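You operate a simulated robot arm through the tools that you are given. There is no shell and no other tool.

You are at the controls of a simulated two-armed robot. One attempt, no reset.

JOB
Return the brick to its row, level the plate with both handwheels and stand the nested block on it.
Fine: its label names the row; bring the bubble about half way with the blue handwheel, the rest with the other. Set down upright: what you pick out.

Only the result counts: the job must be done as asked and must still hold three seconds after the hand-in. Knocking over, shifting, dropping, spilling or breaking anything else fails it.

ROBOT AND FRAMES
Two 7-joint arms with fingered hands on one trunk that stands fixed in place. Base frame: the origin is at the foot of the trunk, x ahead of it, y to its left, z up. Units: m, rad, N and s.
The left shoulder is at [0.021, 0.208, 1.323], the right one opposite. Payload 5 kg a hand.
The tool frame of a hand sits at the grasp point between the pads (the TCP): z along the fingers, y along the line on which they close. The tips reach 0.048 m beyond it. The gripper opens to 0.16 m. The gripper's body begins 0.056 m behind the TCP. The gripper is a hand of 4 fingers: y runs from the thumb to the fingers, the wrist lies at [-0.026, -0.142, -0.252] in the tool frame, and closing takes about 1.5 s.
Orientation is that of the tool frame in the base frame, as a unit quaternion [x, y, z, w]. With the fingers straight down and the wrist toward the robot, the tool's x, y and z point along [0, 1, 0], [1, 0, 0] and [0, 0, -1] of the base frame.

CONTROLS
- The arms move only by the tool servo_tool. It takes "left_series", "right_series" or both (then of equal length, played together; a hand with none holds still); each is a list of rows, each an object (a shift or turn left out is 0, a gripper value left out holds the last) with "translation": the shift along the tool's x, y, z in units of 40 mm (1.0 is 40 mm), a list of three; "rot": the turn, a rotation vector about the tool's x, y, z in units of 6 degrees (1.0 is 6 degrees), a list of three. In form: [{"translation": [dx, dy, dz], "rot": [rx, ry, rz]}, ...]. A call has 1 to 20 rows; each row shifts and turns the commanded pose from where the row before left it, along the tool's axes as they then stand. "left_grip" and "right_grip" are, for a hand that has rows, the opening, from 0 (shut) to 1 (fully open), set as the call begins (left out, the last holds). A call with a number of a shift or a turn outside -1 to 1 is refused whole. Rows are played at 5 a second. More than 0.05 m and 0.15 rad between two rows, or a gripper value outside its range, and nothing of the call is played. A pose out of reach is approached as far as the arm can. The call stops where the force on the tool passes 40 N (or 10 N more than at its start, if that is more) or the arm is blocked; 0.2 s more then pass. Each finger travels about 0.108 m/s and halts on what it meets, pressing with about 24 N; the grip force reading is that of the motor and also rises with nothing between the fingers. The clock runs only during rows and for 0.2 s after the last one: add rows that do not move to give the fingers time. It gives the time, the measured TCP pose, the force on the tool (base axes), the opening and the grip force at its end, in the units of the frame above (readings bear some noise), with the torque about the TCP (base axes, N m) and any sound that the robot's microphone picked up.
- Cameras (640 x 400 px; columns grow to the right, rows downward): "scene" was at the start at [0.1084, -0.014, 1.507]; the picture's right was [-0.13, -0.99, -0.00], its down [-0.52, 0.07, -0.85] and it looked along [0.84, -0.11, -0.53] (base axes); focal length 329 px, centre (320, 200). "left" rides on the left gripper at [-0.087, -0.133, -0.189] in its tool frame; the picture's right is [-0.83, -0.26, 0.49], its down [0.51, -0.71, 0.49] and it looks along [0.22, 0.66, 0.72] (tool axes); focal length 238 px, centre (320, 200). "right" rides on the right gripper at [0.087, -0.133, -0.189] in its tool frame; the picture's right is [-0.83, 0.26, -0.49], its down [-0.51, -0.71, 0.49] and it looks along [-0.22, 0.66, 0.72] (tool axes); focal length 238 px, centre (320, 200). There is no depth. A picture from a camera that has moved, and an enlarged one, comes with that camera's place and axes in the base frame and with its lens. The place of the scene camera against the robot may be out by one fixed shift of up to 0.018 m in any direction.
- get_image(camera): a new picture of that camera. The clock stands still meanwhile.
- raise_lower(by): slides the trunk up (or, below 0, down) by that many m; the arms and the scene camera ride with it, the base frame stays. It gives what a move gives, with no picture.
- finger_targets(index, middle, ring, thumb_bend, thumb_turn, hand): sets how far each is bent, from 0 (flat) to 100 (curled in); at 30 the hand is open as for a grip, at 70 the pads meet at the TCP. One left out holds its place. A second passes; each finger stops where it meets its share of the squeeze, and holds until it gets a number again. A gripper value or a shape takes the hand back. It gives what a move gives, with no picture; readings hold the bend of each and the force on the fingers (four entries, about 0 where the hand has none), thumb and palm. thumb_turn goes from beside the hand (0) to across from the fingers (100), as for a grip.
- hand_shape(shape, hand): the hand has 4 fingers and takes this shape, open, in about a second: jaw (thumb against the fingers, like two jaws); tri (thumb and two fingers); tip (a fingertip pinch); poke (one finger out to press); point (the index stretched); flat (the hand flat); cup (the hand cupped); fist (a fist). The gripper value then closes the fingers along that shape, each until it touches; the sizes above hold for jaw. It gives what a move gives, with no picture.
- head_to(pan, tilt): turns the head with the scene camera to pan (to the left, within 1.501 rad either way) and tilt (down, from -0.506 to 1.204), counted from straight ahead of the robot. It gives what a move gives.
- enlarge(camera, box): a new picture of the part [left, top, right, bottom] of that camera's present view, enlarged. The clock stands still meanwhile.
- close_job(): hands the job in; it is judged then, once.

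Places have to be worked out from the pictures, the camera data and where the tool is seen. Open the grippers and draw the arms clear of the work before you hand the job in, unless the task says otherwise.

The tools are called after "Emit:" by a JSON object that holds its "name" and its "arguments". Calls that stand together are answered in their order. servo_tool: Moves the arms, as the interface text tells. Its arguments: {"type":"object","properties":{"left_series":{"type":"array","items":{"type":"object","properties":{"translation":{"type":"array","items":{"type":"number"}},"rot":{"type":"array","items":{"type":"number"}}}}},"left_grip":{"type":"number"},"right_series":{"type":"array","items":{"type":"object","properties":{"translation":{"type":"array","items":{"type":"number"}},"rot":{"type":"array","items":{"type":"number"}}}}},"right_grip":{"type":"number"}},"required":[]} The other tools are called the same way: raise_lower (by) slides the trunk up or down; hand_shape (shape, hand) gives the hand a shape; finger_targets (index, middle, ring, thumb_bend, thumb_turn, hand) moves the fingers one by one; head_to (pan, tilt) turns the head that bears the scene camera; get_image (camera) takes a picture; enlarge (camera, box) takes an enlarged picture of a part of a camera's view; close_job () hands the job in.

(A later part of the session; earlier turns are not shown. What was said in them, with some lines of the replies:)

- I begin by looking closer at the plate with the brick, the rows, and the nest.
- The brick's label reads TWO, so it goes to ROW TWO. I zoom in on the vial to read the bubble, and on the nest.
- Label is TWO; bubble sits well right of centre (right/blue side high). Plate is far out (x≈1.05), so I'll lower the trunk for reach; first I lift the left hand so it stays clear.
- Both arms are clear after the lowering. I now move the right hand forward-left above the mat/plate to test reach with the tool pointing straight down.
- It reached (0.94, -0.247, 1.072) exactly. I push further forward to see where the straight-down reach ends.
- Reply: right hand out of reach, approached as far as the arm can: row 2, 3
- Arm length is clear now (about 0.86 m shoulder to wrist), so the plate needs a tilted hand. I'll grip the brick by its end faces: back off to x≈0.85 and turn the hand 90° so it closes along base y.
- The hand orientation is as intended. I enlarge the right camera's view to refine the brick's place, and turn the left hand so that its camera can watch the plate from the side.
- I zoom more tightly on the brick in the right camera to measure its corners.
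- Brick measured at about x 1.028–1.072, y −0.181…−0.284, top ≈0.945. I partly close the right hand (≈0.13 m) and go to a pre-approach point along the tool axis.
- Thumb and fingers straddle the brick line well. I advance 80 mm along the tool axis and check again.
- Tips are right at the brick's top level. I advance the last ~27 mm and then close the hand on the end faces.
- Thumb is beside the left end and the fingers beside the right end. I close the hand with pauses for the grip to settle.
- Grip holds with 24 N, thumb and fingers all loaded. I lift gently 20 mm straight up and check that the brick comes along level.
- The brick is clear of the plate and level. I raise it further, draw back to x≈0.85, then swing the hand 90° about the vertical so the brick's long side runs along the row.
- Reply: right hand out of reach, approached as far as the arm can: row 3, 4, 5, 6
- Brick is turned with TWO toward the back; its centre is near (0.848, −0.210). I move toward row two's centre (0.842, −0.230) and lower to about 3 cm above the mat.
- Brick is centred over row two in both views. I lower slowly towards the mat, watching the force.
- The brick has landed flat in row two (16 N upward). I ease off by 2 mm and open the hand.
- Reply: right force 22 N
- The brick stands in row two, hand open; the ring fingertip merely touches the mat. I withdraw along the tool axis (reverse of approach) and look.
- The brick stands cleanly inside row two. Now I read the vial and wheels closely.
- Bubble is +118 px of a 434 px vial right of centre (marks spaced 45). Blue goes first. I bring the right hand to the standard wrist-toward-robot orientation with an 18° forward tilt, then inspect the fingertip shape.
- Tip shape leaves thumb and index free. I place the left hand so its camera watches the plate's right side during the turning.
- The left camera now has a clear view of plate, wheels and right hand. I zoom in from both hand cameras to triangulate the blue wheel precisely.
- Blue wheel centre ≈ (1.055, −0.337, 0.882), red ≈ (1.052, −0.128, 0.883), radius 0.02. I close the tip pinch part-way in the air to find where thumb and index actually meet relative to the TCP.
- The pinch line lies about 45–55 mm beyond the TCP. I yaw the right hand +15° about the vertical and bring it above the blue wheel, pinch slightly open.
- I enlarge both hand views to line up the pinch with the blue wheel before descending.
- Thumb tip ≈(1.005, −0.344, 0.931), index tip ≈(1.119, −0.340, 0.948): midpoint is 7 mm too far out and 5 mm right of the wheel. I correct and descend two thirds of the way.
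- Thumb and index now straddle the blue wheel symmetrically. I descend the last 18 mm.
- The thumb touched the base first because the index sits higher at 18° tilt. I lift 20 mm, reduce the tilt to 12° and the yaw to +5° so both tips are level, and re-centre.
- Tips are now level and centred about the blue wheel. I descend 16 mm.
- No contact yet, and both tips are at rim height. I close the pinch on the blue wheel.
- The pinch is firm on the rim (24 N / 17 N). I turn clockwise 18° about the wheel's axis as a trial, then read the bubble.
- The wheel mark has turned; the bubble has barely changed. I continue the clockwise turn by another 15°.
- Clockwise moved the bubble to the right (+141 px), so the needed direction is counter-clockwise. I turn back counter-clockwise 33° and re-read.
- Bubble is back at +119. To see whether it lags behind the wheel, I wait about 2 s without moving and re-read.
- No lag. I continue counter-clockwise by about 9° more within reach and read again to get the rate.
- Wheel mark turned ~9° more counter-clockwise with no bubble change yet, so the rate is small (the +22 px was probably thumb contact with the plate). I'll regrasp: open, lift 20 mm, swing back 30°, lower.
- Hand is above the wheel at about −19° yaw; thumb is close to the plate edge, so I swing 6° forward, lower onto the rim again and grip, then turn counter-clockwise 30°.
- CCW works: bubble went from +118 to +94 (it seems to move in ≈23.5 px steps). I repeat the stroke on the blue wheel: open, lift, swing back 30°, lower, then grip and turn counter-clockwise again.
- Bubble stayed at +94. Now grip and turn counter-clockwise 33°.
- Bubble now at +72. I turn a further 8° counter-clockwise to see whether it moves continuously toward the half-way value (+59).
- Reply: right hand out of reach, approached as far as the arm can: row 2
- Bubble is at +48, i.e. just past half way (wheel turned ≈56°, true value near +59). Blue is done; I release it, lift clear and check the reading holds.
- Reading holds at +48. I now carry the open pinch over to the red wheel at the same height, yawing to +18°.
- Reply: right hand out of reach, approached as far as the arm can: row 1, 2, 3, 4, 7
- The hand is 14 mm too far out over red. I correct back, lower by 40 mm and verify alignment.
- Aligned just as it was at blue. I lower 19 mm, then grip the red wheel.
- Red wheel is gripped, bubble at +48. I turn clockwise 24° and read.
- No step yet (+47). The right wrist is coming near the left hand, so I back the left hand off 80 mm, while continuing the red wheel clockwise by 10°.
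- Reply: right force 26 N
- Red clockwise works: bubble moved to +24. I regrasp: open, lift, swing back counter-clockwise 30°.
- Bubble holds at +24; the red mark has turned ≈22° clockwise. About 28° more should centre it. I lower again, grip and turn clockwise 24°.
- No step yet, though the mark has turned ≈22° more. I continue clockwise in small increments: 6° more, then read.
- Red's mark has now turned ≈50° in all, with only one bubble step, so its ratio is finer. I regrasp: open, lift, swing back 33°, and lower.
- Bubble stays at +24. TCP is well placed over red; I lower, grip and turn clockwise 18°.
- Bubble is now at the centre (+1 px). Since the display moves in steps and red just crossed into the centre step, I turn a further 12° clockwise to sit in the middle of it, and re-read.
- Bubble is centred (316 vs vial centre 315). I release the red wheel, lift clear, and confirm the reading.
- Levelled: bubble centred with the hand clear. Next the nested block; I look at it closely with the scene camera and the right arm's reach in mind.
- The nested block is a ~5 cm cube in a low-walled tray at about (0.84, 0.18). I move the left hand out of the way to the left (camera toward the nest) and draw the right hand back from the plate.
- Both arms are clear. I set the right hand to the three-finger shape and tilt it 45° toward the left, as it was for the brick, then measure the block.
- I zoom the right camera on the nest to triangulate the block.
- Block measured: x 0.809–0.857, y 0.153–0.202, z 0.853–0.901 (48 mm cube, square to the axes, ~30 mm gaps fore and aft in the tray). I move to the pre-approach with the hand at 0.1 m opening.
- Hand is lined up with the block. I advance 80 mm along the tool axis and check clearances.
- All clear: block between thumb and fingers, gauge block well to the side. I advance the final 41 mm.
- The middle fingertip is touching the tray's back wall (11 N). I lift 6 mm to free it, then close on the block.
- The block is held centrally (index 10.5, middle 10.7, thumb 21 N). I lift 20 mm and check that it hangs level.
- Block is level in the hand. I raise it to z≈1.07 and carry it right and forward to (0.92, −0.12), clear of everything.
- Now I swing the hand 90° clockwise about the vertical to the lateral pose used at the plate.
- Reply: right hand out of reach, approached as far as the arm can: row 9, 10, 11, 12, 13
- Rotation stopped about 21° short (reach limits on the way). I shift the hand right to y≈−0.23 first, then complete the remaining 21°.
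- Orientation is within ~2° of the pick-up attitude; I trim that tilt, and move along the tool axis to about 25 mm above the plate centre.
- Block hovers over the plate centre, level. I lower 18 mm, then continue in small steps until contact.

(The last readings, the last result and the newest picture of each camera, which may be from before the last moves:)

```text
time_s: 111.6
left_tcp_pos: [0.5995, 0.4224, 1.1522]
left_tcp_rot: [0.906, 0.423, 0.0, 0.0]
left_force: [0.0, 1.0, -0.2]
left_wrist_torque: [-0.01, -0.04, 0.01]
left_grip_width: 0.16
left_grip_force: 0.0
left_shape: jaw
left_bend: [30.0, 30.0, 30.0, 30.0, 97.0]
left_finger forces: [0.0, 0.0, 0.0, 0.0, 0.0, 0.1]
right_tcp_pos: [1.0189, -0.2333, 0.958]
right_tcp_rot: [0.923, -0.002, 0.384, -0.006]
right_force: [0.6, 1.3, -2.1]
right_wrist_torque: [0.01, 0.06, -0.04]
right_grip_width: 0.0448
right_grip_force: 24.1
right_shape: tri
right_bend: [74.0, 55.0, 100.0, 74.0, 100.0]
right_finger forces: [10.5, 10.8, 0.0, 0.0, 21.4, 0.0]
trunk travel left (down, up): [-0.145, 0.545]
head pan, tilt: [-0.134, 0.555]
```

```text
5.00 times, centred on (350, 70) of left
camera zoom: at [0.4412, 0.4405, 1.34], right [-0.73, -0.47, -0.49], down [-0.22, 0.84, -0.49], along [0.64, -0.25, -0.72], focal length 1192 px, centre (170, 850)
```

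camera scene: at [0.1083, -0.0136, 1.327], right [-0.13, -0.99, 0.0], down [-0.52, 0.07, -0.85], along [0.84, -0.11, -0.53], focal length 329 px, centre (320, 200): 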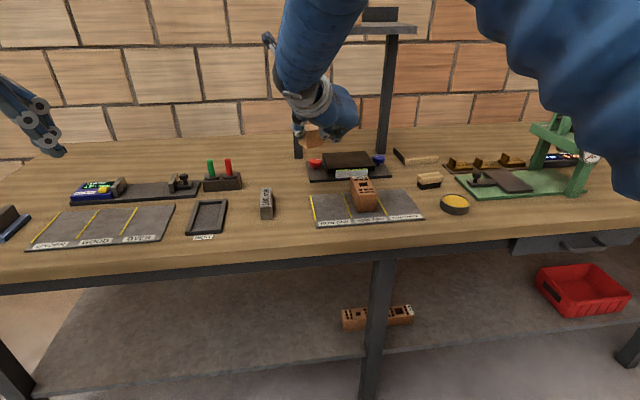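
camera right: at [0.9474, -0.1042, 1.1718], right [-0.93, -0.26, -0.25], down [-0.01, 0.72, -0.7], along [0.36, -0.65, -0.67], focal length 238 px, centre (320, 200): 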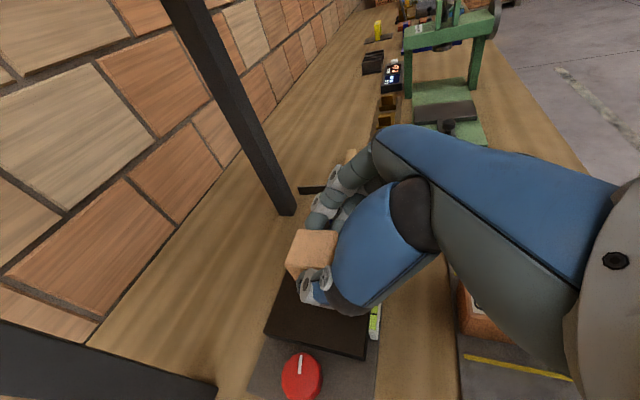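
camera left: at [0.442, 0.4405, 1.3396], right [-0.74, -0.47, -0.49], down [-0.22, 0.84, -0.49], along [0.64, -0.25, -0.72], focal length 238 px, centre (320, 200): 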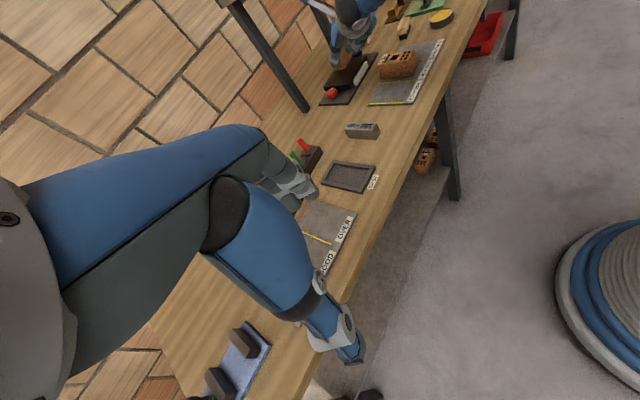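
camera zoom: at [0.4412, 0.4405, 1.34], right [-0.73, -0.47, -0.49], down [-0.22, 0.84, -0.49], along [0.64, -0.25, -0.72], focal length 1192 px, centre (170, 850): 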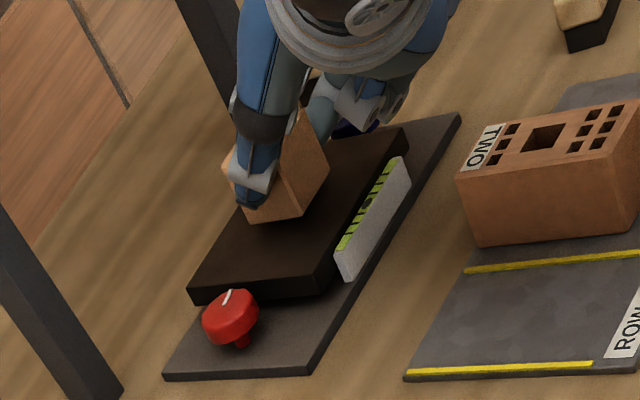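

Still a few mm above the plate with no contact force. I lower 8 mm in small steps.

Emit:
{"name": "servo_tool", "arguments": {"right_series": [{"translation": [-0.05, 0, 0.05]}, {"translation": [-0.05, 0, 0.05]}, {"translation": [-0.04, 0, 0.04]}, {"translation": [0, 0, 0]}]}}

Emit:
{"name": "enlarge", "arguments": {"camera": "scene", "box": [320, 130, 390, 186]}}

Emit:
{"name": "enlarge", "arguments": {"camera": "left", "box": [320, 40, 370, 90]}}

```text
time_s: 112.6
left_tcp_pos: [0.5994, 0.4212, 1.1524]
left_tcp_rot: [0.906, 0.423, 0.0, 0.0]
left_force: [-0.6, 0.2, 0.2]
left_wrist_torque: [-0.01, 0.0, 0.05]
left_grip_width: 0.1601
left_grip_force: 0.1
left_shape: jaw
left_bend: [30.0, 30.0, 30.0, 30.0, 97.0]
left_finger forces: [0.1, 0.0, 0.0, 0.1, 0.1, 0.0]
right_tcp_pos: [1.0196, -0.2337, 0.9521]
right_tcp_rot: [0.923, -0.003, 0.385, -0.005]
right_force: [0.9, -1.4, 5.4]
right_wrist_torque: [-0.15, -0.15, 0.0]
right_grip_width: 0.045
right_grip_force: 23.3
right_shape: tri
right_bend: [74.0, 55.0, 100.0, 74.0, 100.0]
right_finger forces: [11.7, 11.4, 0.1, 0.0, 21.7, 0.0]
trunk travel left (down, up): [-0.145, 0.545]
head pan, tilt: [-0.134, 0.555]
```

```text
7.14 times, centred on (355, 158) of scene
camera zoom: at [0.1079, -0.0135, 1.3271], right [-0.13, -0.99, 0.0], down [-0.52, 0.07, -0.85], along [0.84, -0.11, -0.53], focal length 2353 px, centre (70, 500)
```

zoom: 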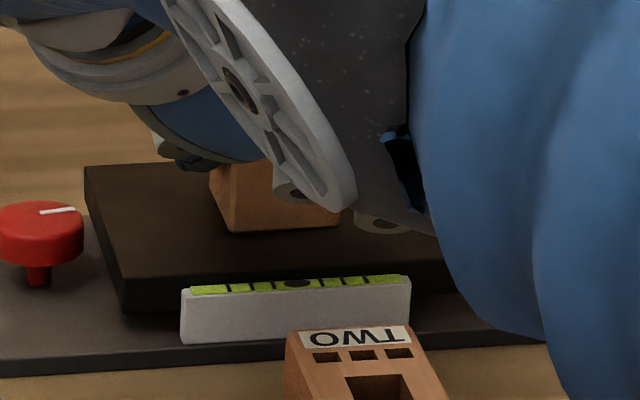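

```text
8.00 times, centred on (345, 65) of left
camera zoom: at [0.4406, 0.4405, 1.3403], right [-0.73, -0.47, -0.49], down [-0.22, 0.84, -0.49], along [0.64, -0.25, -0.72], focal length 1907 px, centre (120, 1280)
```

zoom: 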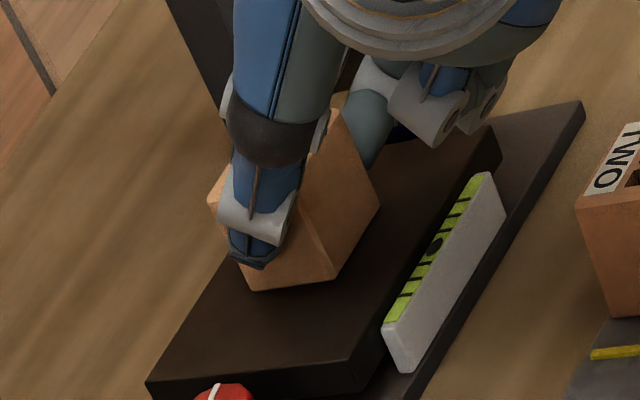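

Contact made (≈+7 N up), block sits flat on the plate. I press 1 mm further and open the hand.

Emit:
{"name": "servo_tool", "arguments": {"right_series": [{"translation": [-0.02, 0, 0.02]}, {"translation": [0, 0, 0]}]}}

Emit:
{"name": "servo_tool", "arguments": {"right_series": [{"translation": [0, 0, 0]}, {"translation": [0, 0, 0]}, {"translation": [0, 0, 0]}, {"translation": [0, 0, 0]}], "right_grip": 0.48}}

Emit:
{"name": "enlarge", "arguments": {"camera": "scene", "box": [320, 130, 390, 186]}}

Emit:
{"name": "enlarge", "arguments": {"camera": "left", "box": [320, 40, 370, 90]}}

Emit:
{"name": "enlarge", "arguments": {"camera": "right", "box": [220, 170, 400, 400]}}

```text
time_s: 113.2
left_tcp_pos: [0.5997, 0.4227, 1.151]
left_tcp_rot: [0.906, 0.422, 0.001, 0.001]
left_force: [-0.2, 0.5, -0.2]
left_wrist_torque: [0.0, -0.02, 0.02]
left_grip_width: 0.1601
left_grip_force: 0.1
left_shape: jaw
left_bend: [30.0, 30.0, 30.0, 30.0, 97.0]
left_finger forces: [0.0, 0.0, 0.0, 0.1, 0.0, 0.1]
right_tcp_pos: [1.019, -0.234, 0.9517]
right_tcp_rot: [0.923, -0.002, 0.385, -0.005]
right_force: [2.4, -2.5, 12.1]
right_wrist_torque: [-0.26, -0.39, 0.0]
right_grip_width: 0.0446
right_grip_force: 23.9
right_shape: tri
right_bend: [74.0, 55.0, 100.0, 74.0, 100.0]
right_finger forces: [12.5, 12.0, 0.0, 0.1, 21.6, 0.0]
trunk travel left (down, up): [-0.145, 0.545]
head pan, tilt: [-0.134, 0.555]
```

```text
time_s: 114.2
left_tcp_pos: [0.6002, 0.4214, 1.1523]
left_tcp_rot: [0.906, 0.422, 0.0, -0.001]
left_force: [-0.8, 0.2, -0.4]
left_wrist_torque: [-0.01, -0.03, 0.0]
left_grip_width: 0.1603
left_grip_force: 0.1
left_shape: jaw
left_bend: [30.0, 30.0, 30.0, 30.0, 97.0]
left_finger forces: [0.0, 0.1, 0.0, 0.0, 0.0, 0.0]
right_tcp_pos: [1.0195, -0.232, 0.9498]
right_tcp_rot: [0.924, -0.002, 0.383, -0.006]
right_force: [0.6, 0.9, 0.6]
right_wrist_torque: [0.01, 0.04, -0.05]
right_grip_width: 0.0764
right_grip_force: 0.0
right_shape: tri
right_bend: [74.0, 46.0, 99.0, 71.0, 100.0]
right_finger forces: [0.1, 0.0, 0.0, 0.0, 0.0, 0.0]
trunk travel left (down, up): [-0.145, 0.545]
head pan, tilt: [-0.134, 0.555]
```

```text
7.14 times, centred on (355, 158) of scene
camera zoom: at [0.1081, -0.0134, 1.327], right [-0.13, -0.99, 0.0], down [-0.52, 0.07, -0.85], along [0.84, -0.11, -0.53], focal length 2353 px, centre (70, 500)
```

zoom: 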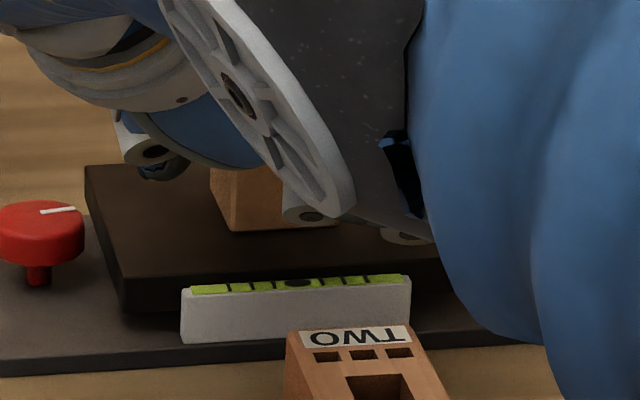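

```text
8.00 times, centred on (345, 65) of left
camera zoom: at [0.4407, 0.4405, 1.3402], right [-0.73, -0.47, -0.49], down [-0.22, 0.84, -0.49], along [0.64, -0.25, -0.72], focal length 1907 px, centre (120, 1280)
```

zoom: 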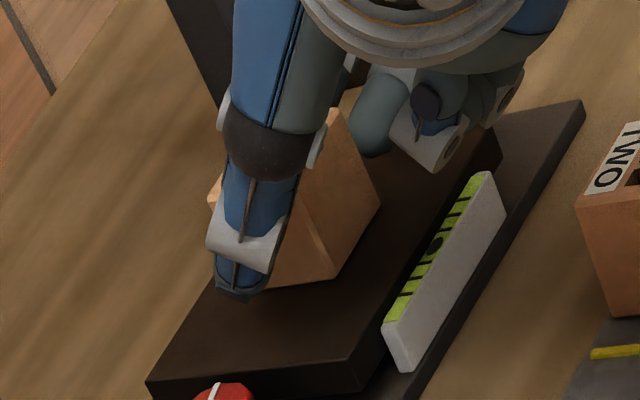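

```text
1.74 times, centred on (310, 285) of right
camera zoom: at [0.9467, -0.1039, 1.146], right [-0.93, -0.26, -0.25], down [-0.01, 0.72, -0.7], along [0.36, -0.65, -0.67], focal length 414 px, centre (337, 52)
```

zoom: 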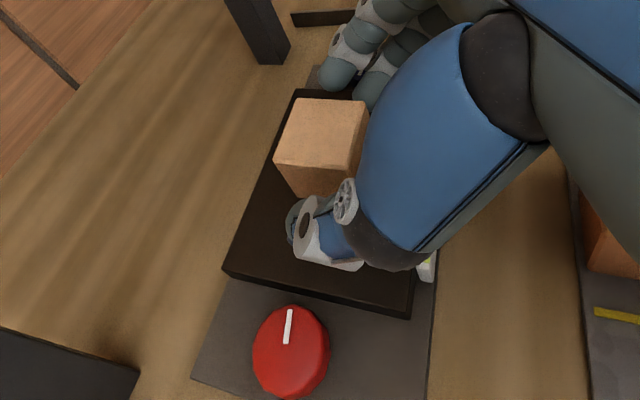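

The block stands free on the plate. I withdraw along the tool axis, back and up.

Emit:
{"name": "servo_tool", "arguments": {"right_series": [{"translation": [0, 0, -0.3]}, {"translation": [0, 0, -0.6]}, {"translation": [0, 0, -1]}, {"translation": [0, 0, -1]}, {"translation": [0, 0, -1]}, {"translation": [0, 0, 0]}]}}

Emit:
{"name": "enlarge", "arguments": {"camera": "scene", "box": [290, 110, 400, 200]}}

Emit:
{"name": "enlarge", "arguments": {"camera": "left", "box": [310, 30, 390, 110]}}

```text
time_s: 115.6
left_tcp_pos: [0.6008, 0.4219, 1.1507]
left_tcp_rot: [0.907, 0.422, -0.001, -0.001]
left_force: [1.4, -0.1, 0.0]
left_wrist_torque: [-0.04, 0.09, -0.01]
left_grip_width: 0.1601
left_grip_force: 0.0
left_shape: jaw
left_bend: [30.0, 30.0, 30.0, 30.0, 97.0]
left_finger forces: [0.0, 0.1, 0.1, 0.1, 0.0, 0.0]
right_tcp_pos: [0.9101, -0.2363, 1.056]
right_tcp_rot: [0.924, -0.002, 0.382, -0.007]
right_force: [0.9, -0.5, -0.9]
right_wrist_torque: [0.02, 0.01, -0.03]
right_grip_width: 0.0763
right_grip_force: 0.1
right_shape: tri
right_bend: [74.0, 46.0, 99.0, 71.0, 100.0]
right_finger forces: [0.1, 0.0, 0.0, 0.0, 0.0, 0.1]
trunk travel left (down, up): [-0.145, 0.545]
head pan, tilt: [-0.134, 0.555]
```

```text
4.44 times, centred on (345, 155) of scene
camera zoom: at [0.1098, -0.0134, 1.3267], right [-0.13, -0.99, 0.0], down [-0.52, 0.07, -0.85], along [0.84, -0.11, -0.53], focal length 1464 px, centre (209, 400)
```

zoom: 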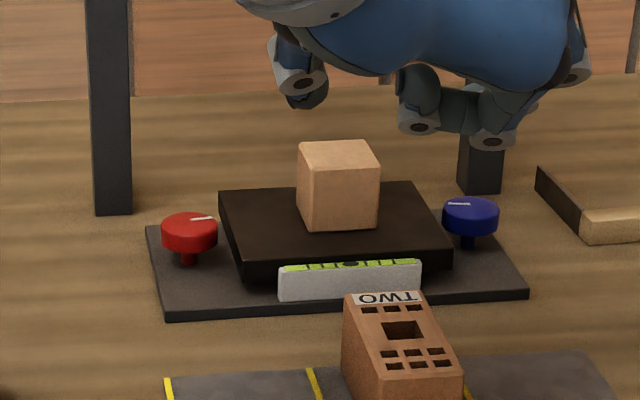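

```text
5.00 times, centred on (350, 70) of left
camera zoom: at [0.4425, 0.4406, 1.3392], right [-0.74, -0.47, -0.48], down [-0.22, 0.84, -0.49], along [0.64, -0.25, -0.72], focal length 1192 px, centre (170, 850)
```

zoom: 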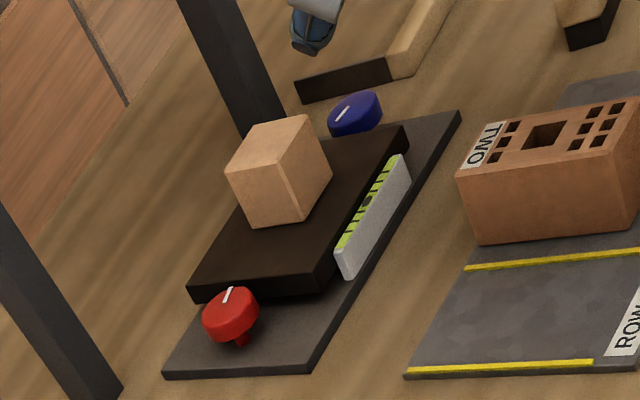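

Block stands upright on the plate and the brick in row two. I draw the right arm back clear, open the hand, and take final readings.

Emit:
{"name": "servo_tool", "arguments": {"right_series": [{"translation": [-0.34, 0.44, -0.82]}, {"translation": [-0.34, 0.44, -0.82]}, {"translation": [-0.34, 0.44, -0.82]}, {"translation": [-0.34, 0.44, -0.82]}, {"translation": [-0.34, 0.44, -0.82]}, {"translation": [-0.34, 0.44, -0.82]}, {"translation": [-0.34, 0.44, -0.82]}, {"translation": [0, 0, 0]}], "right_grip": 0.5}}

Emit:
{"name": "enlarge", "arguments": {"camera": "scene", "box": [330, 160, 374, 186]}}

Emit:
{"name": "enlarge", "arguments": {"camera": "scene", "box": [300, 130, 400, 200]}}

Emit:
{"name": "get_image", "arguments": {"camera": "scene"}}

```text
time_s: 117.4
left_tcp_pos: [0.5993, 0.4224, 1.1514]
left_tcp_rot: [0.906, 0.422, -0.001, 0.0]
left_force: [0.4, 0.5, -0.3]
left_wrist_torque: [-0.05, 0.08, -0.05]
left_grip_width: 0.16
left_grip_force: 0.1
left_shape: jaw
left_bend: [30.0, 30.0, 30.0, 30.0, 97.0]
left_finger forces: [0.1, 0.0, 0.0, 0.1, 0.1, 0.1]
right_tcp_pos: [0.6809, -0.3597, 1.1508]
right_tcp_rot: [0.924, -0.003, 0.382, -0.007]
right_force: [0.4, 0.7, 0.6]
right_wrist_torque: [0.0, 0.03, -0.02]
right_grip_width: 0.0798
right_grip_force: 0.1
right_shape: tri
right_bend: [74.0, 45.0, 99.0, 70.0, 100.0]
right_finger forces: [0.0, 0.0, 0.0, 0.0, 0.0, 0.0]
trunk travel left (down, up): [-0.145, 0.545]
head pan, tilt: [-0.134, 0.555]
```

```text
14.55 times, centred on (352, 173) of scene
camera zoom: at [0.1093, -0.0131, 1.3268], right [-0.13, -0.99, 0.0], down [-0.52, 0.07, -0.85], along [0.84, -0.11, -0.53], focal length 4791 px, centre (-146, 593)
```

zoom: 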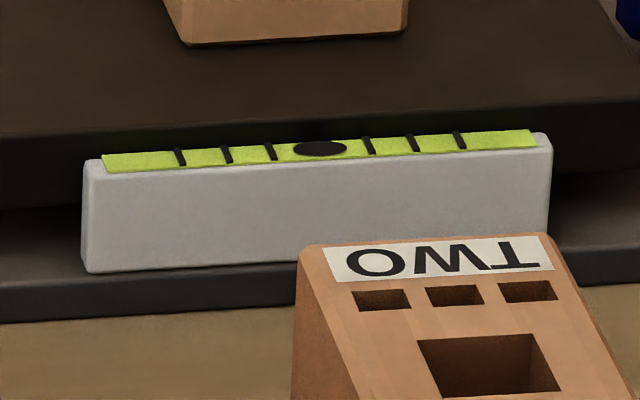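

```text
5.71 times, centred on (350, 165) of scene
camera zoom: at [0.1093, -0.0131, 1.3268], right [-0.13, -0.99, 0.0], down [-0.52, 0.07, -0.85], along [0.84, -0.11, -0.53], focal length 1882 px, centre (149, 400)
```

zoom: 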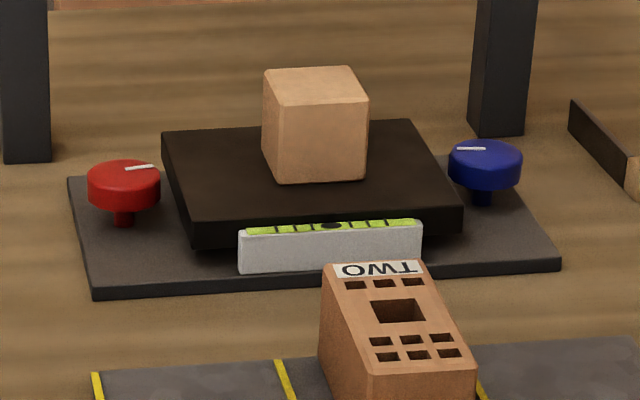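

```text
taken
camera scene: at [0.1093, -0.0131, 1.3268], right [-0.13, -0.99, 0.0], down [-0.52, 0.07, -0.85], along [0.84, -0.11, -0.53], focal length 329 px, centre (320, 200)
```

scene: 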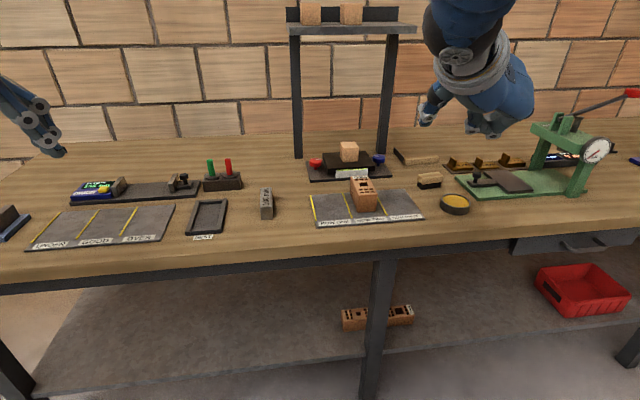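

Bubble centred, block and brick upright, other items unmoved. I open the right hand fully and draw it a little further back before the hand-in.

Emit:
{"name": "hand_shape", "arguments": {"hand": "right", "shape": "jaw"}}

Emit:
{"name": "servo_tool", "arguments": {"right_series": [{"translation": [-0.3, 0.5, -0.7]}, {"translation": [-0.3, 0.5, -0.7]}, {"translation": [0, 0, 0]}, {"translation": [0, 0, 0]}, {"translation": [0, 0, 0]}, {"translation": [0, 0, 0]}], "right_grip": 1.0}}

Emit:
{"name": "get_image", "arguments": {"camera": "scene"}}

Emit:
{"name": "enlarge", "arguments": {"camera": "scene", "box": [330, 160, 374, 186]}}

Emit:
{"name": "enlarge", "arguments": {"camera": "left", "box": [300, 20, 420, 210]}}

```text
time_s: 118.3
left_tcp_pos: [0.6007, 0.4222, 1.1514]
left_tcp_rot: [0.906, 0.422, -0.001, 0.0]
left_force: [0.3, -0.7, -0.6]
left_wrist_torque: [0.03, 0.01, -0.02]
left_grip_width: 0.1601
left_grip_force: 0.1
left_shape: jaw
left_bend: [30.0, 30.0, 30.0, 30.0, 97.0]
left_finger forces: [0.1, 0.0, 0.1, 0.0, 0.0, 0.1]
right_tcp_pos: [0.6812, -0.3593, 1.1515]
right_tcp_rot: [0.923, -0.004, 0.384, -0.006]
right_force: [0.3, 0.0, -0.2]
right_wrist_torque: [0.0, 0.0, 0.03]
right_grip_width: 0.1597
right_grip_force: 0.1
right_shape: jaw
right_bend: [30.0, 30.0, 30.0, 30.0, 98.0]
right_finger forces: [0.0, 0.0, 0.1, 0.0, 0.0, 0.1]
trunk travel left (down, up): [-0.145, 0.545]
head pan, tilt: [-0.134, 0.555]
```

```text
time_s: 119.7
left_tcp_pos: [0.5981, 0.4221, 1.1514]
left_tcp_rot: [0.906, 0.423, 0.0, 0.0]
left_force: [-0.6, -0.1, 0.4]
left_wrist_torque: [0.0, 0.04, -0.02]
left_grip_width: 0.1598
left_grip_force: 0.0
left_shape: jaw
left_bend: [30.0, 30.0, 30.0, 30.0, 97.0]
left_finger forces: [0.0, 0.1, 0.0, 0.0, 0.0, 0.1]
right_tcp_pos: [0.6468, -0.4101, 1.1684]
right_tcp_rot: [0.924, -0.003, 0.383, -0.006]
right_force: [0.5, 0.8, 0.9]
right_wrist_torque: [-0.03, 0.0, 0.03]
right_grip_width: 0.1599
right_grip_force: 0.1
right_shape: jaw
right_bend: [30.0, 30.0, 30.0, 30.0, 98.0]
right_finger forces: [0.0, 0.1, 0.0, 0.0, 0.1, 0.0]
right hand out of reach, approached as far as the arm can: row 2
trunk travel left (down, up): [-0.145, 0.545]
head pan, tilt: [-0.134, 0.555]
```

```text
taken
camera scene: at [0.1083, -0.0135, 1.327], right [-0.13, -0.99, 0.0], down [-0.52, 0.07, -0.85], along [0.84, -0.11, -0.53], focal length 329 px, centre (320, 200)
```

scene: 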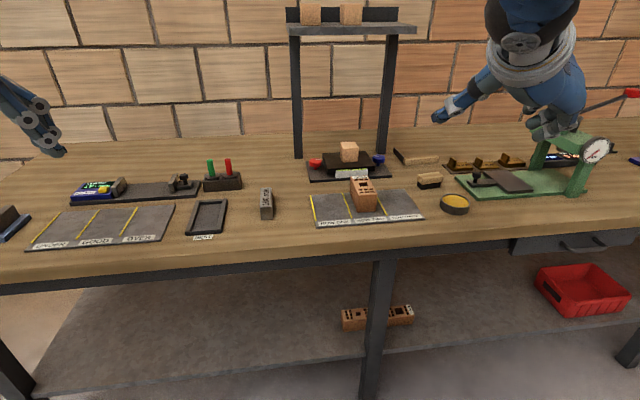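

```text
14.55 times, centred on (352, 173) of scene
camera zoom: at [0.1083, -0.0135, 1.327], right [-0.13, -0.99, 0.0], down [-0.52, 0.07, -0.85], along [0.84, -0.11, -0.53], focal length 4791 px, centre (-146, 593)
```

zoom: 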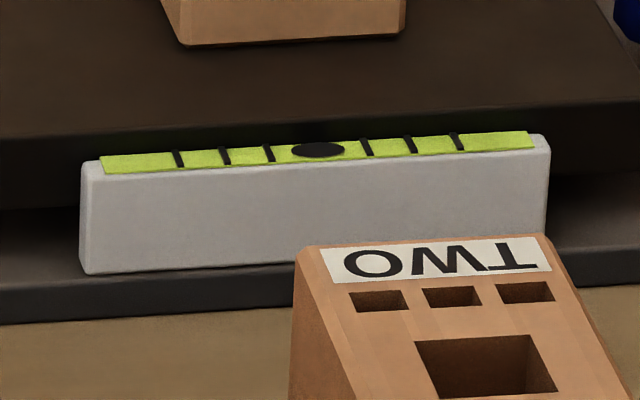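

```text
2.11 times, centred on (360, 115) of left
camera zoom: at [0.4409, 0.4404, 1.3401], right [-0.73, -0.47, -0.49], down [-0.22, 0.84, -0.49], along [0.64, -0.25, -0.72], focal length 502 px, centre (236, 379)
```

zoom: 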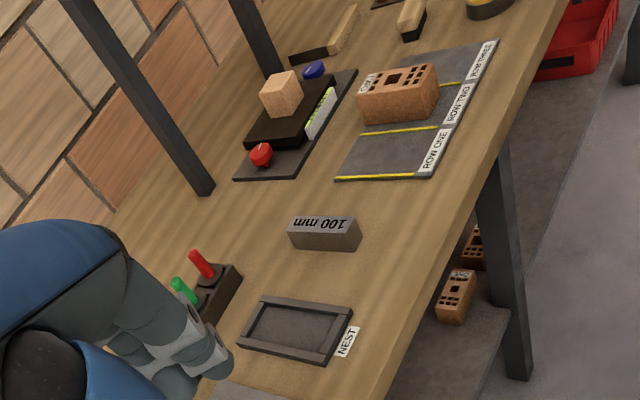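

The brick stands in row two, the bubble is centred between its marks, and the nested block stands upright on the plate. Both hands are open and clear, so I hand the job in.

Emit:
{"name": "close_job", "arguments": {}}

```text
The job is handed in.
```

I handed the job in with the brick in its row, the plate reading level and the nested block on the plate. The verdict has not come back yet.

- **Brick:** its label read TWO. It stands upright in row two, turned 90° so that it fits between the yellow lines.
- **Plate:** the bubble now sits at the centre of the vial. Blue took it from +118 to about +48 px of zoomed view, a little past half way. Red took it the rest of the way.
- **Block:** it stands upright on the plate, and the bubble stayed centred after I set it down.

The bubble on the vial moves in steps of about 5 mm. It could therefore read centred while the plate is still slightly off. I turned red an extra 12° after the last step so that it would sit near the middle of that band, but I could not measure the tilt more finely than that.

In the last pictures nothing else appeared knocked or shifted. My fingertips did touch the levelling base lightly while gripping the wheels, and the nest's back wall at about 11 N. Clockwise on the blue wheel, the thumb seems to have touched the plate's edge. Both hands are open and clear of the work.
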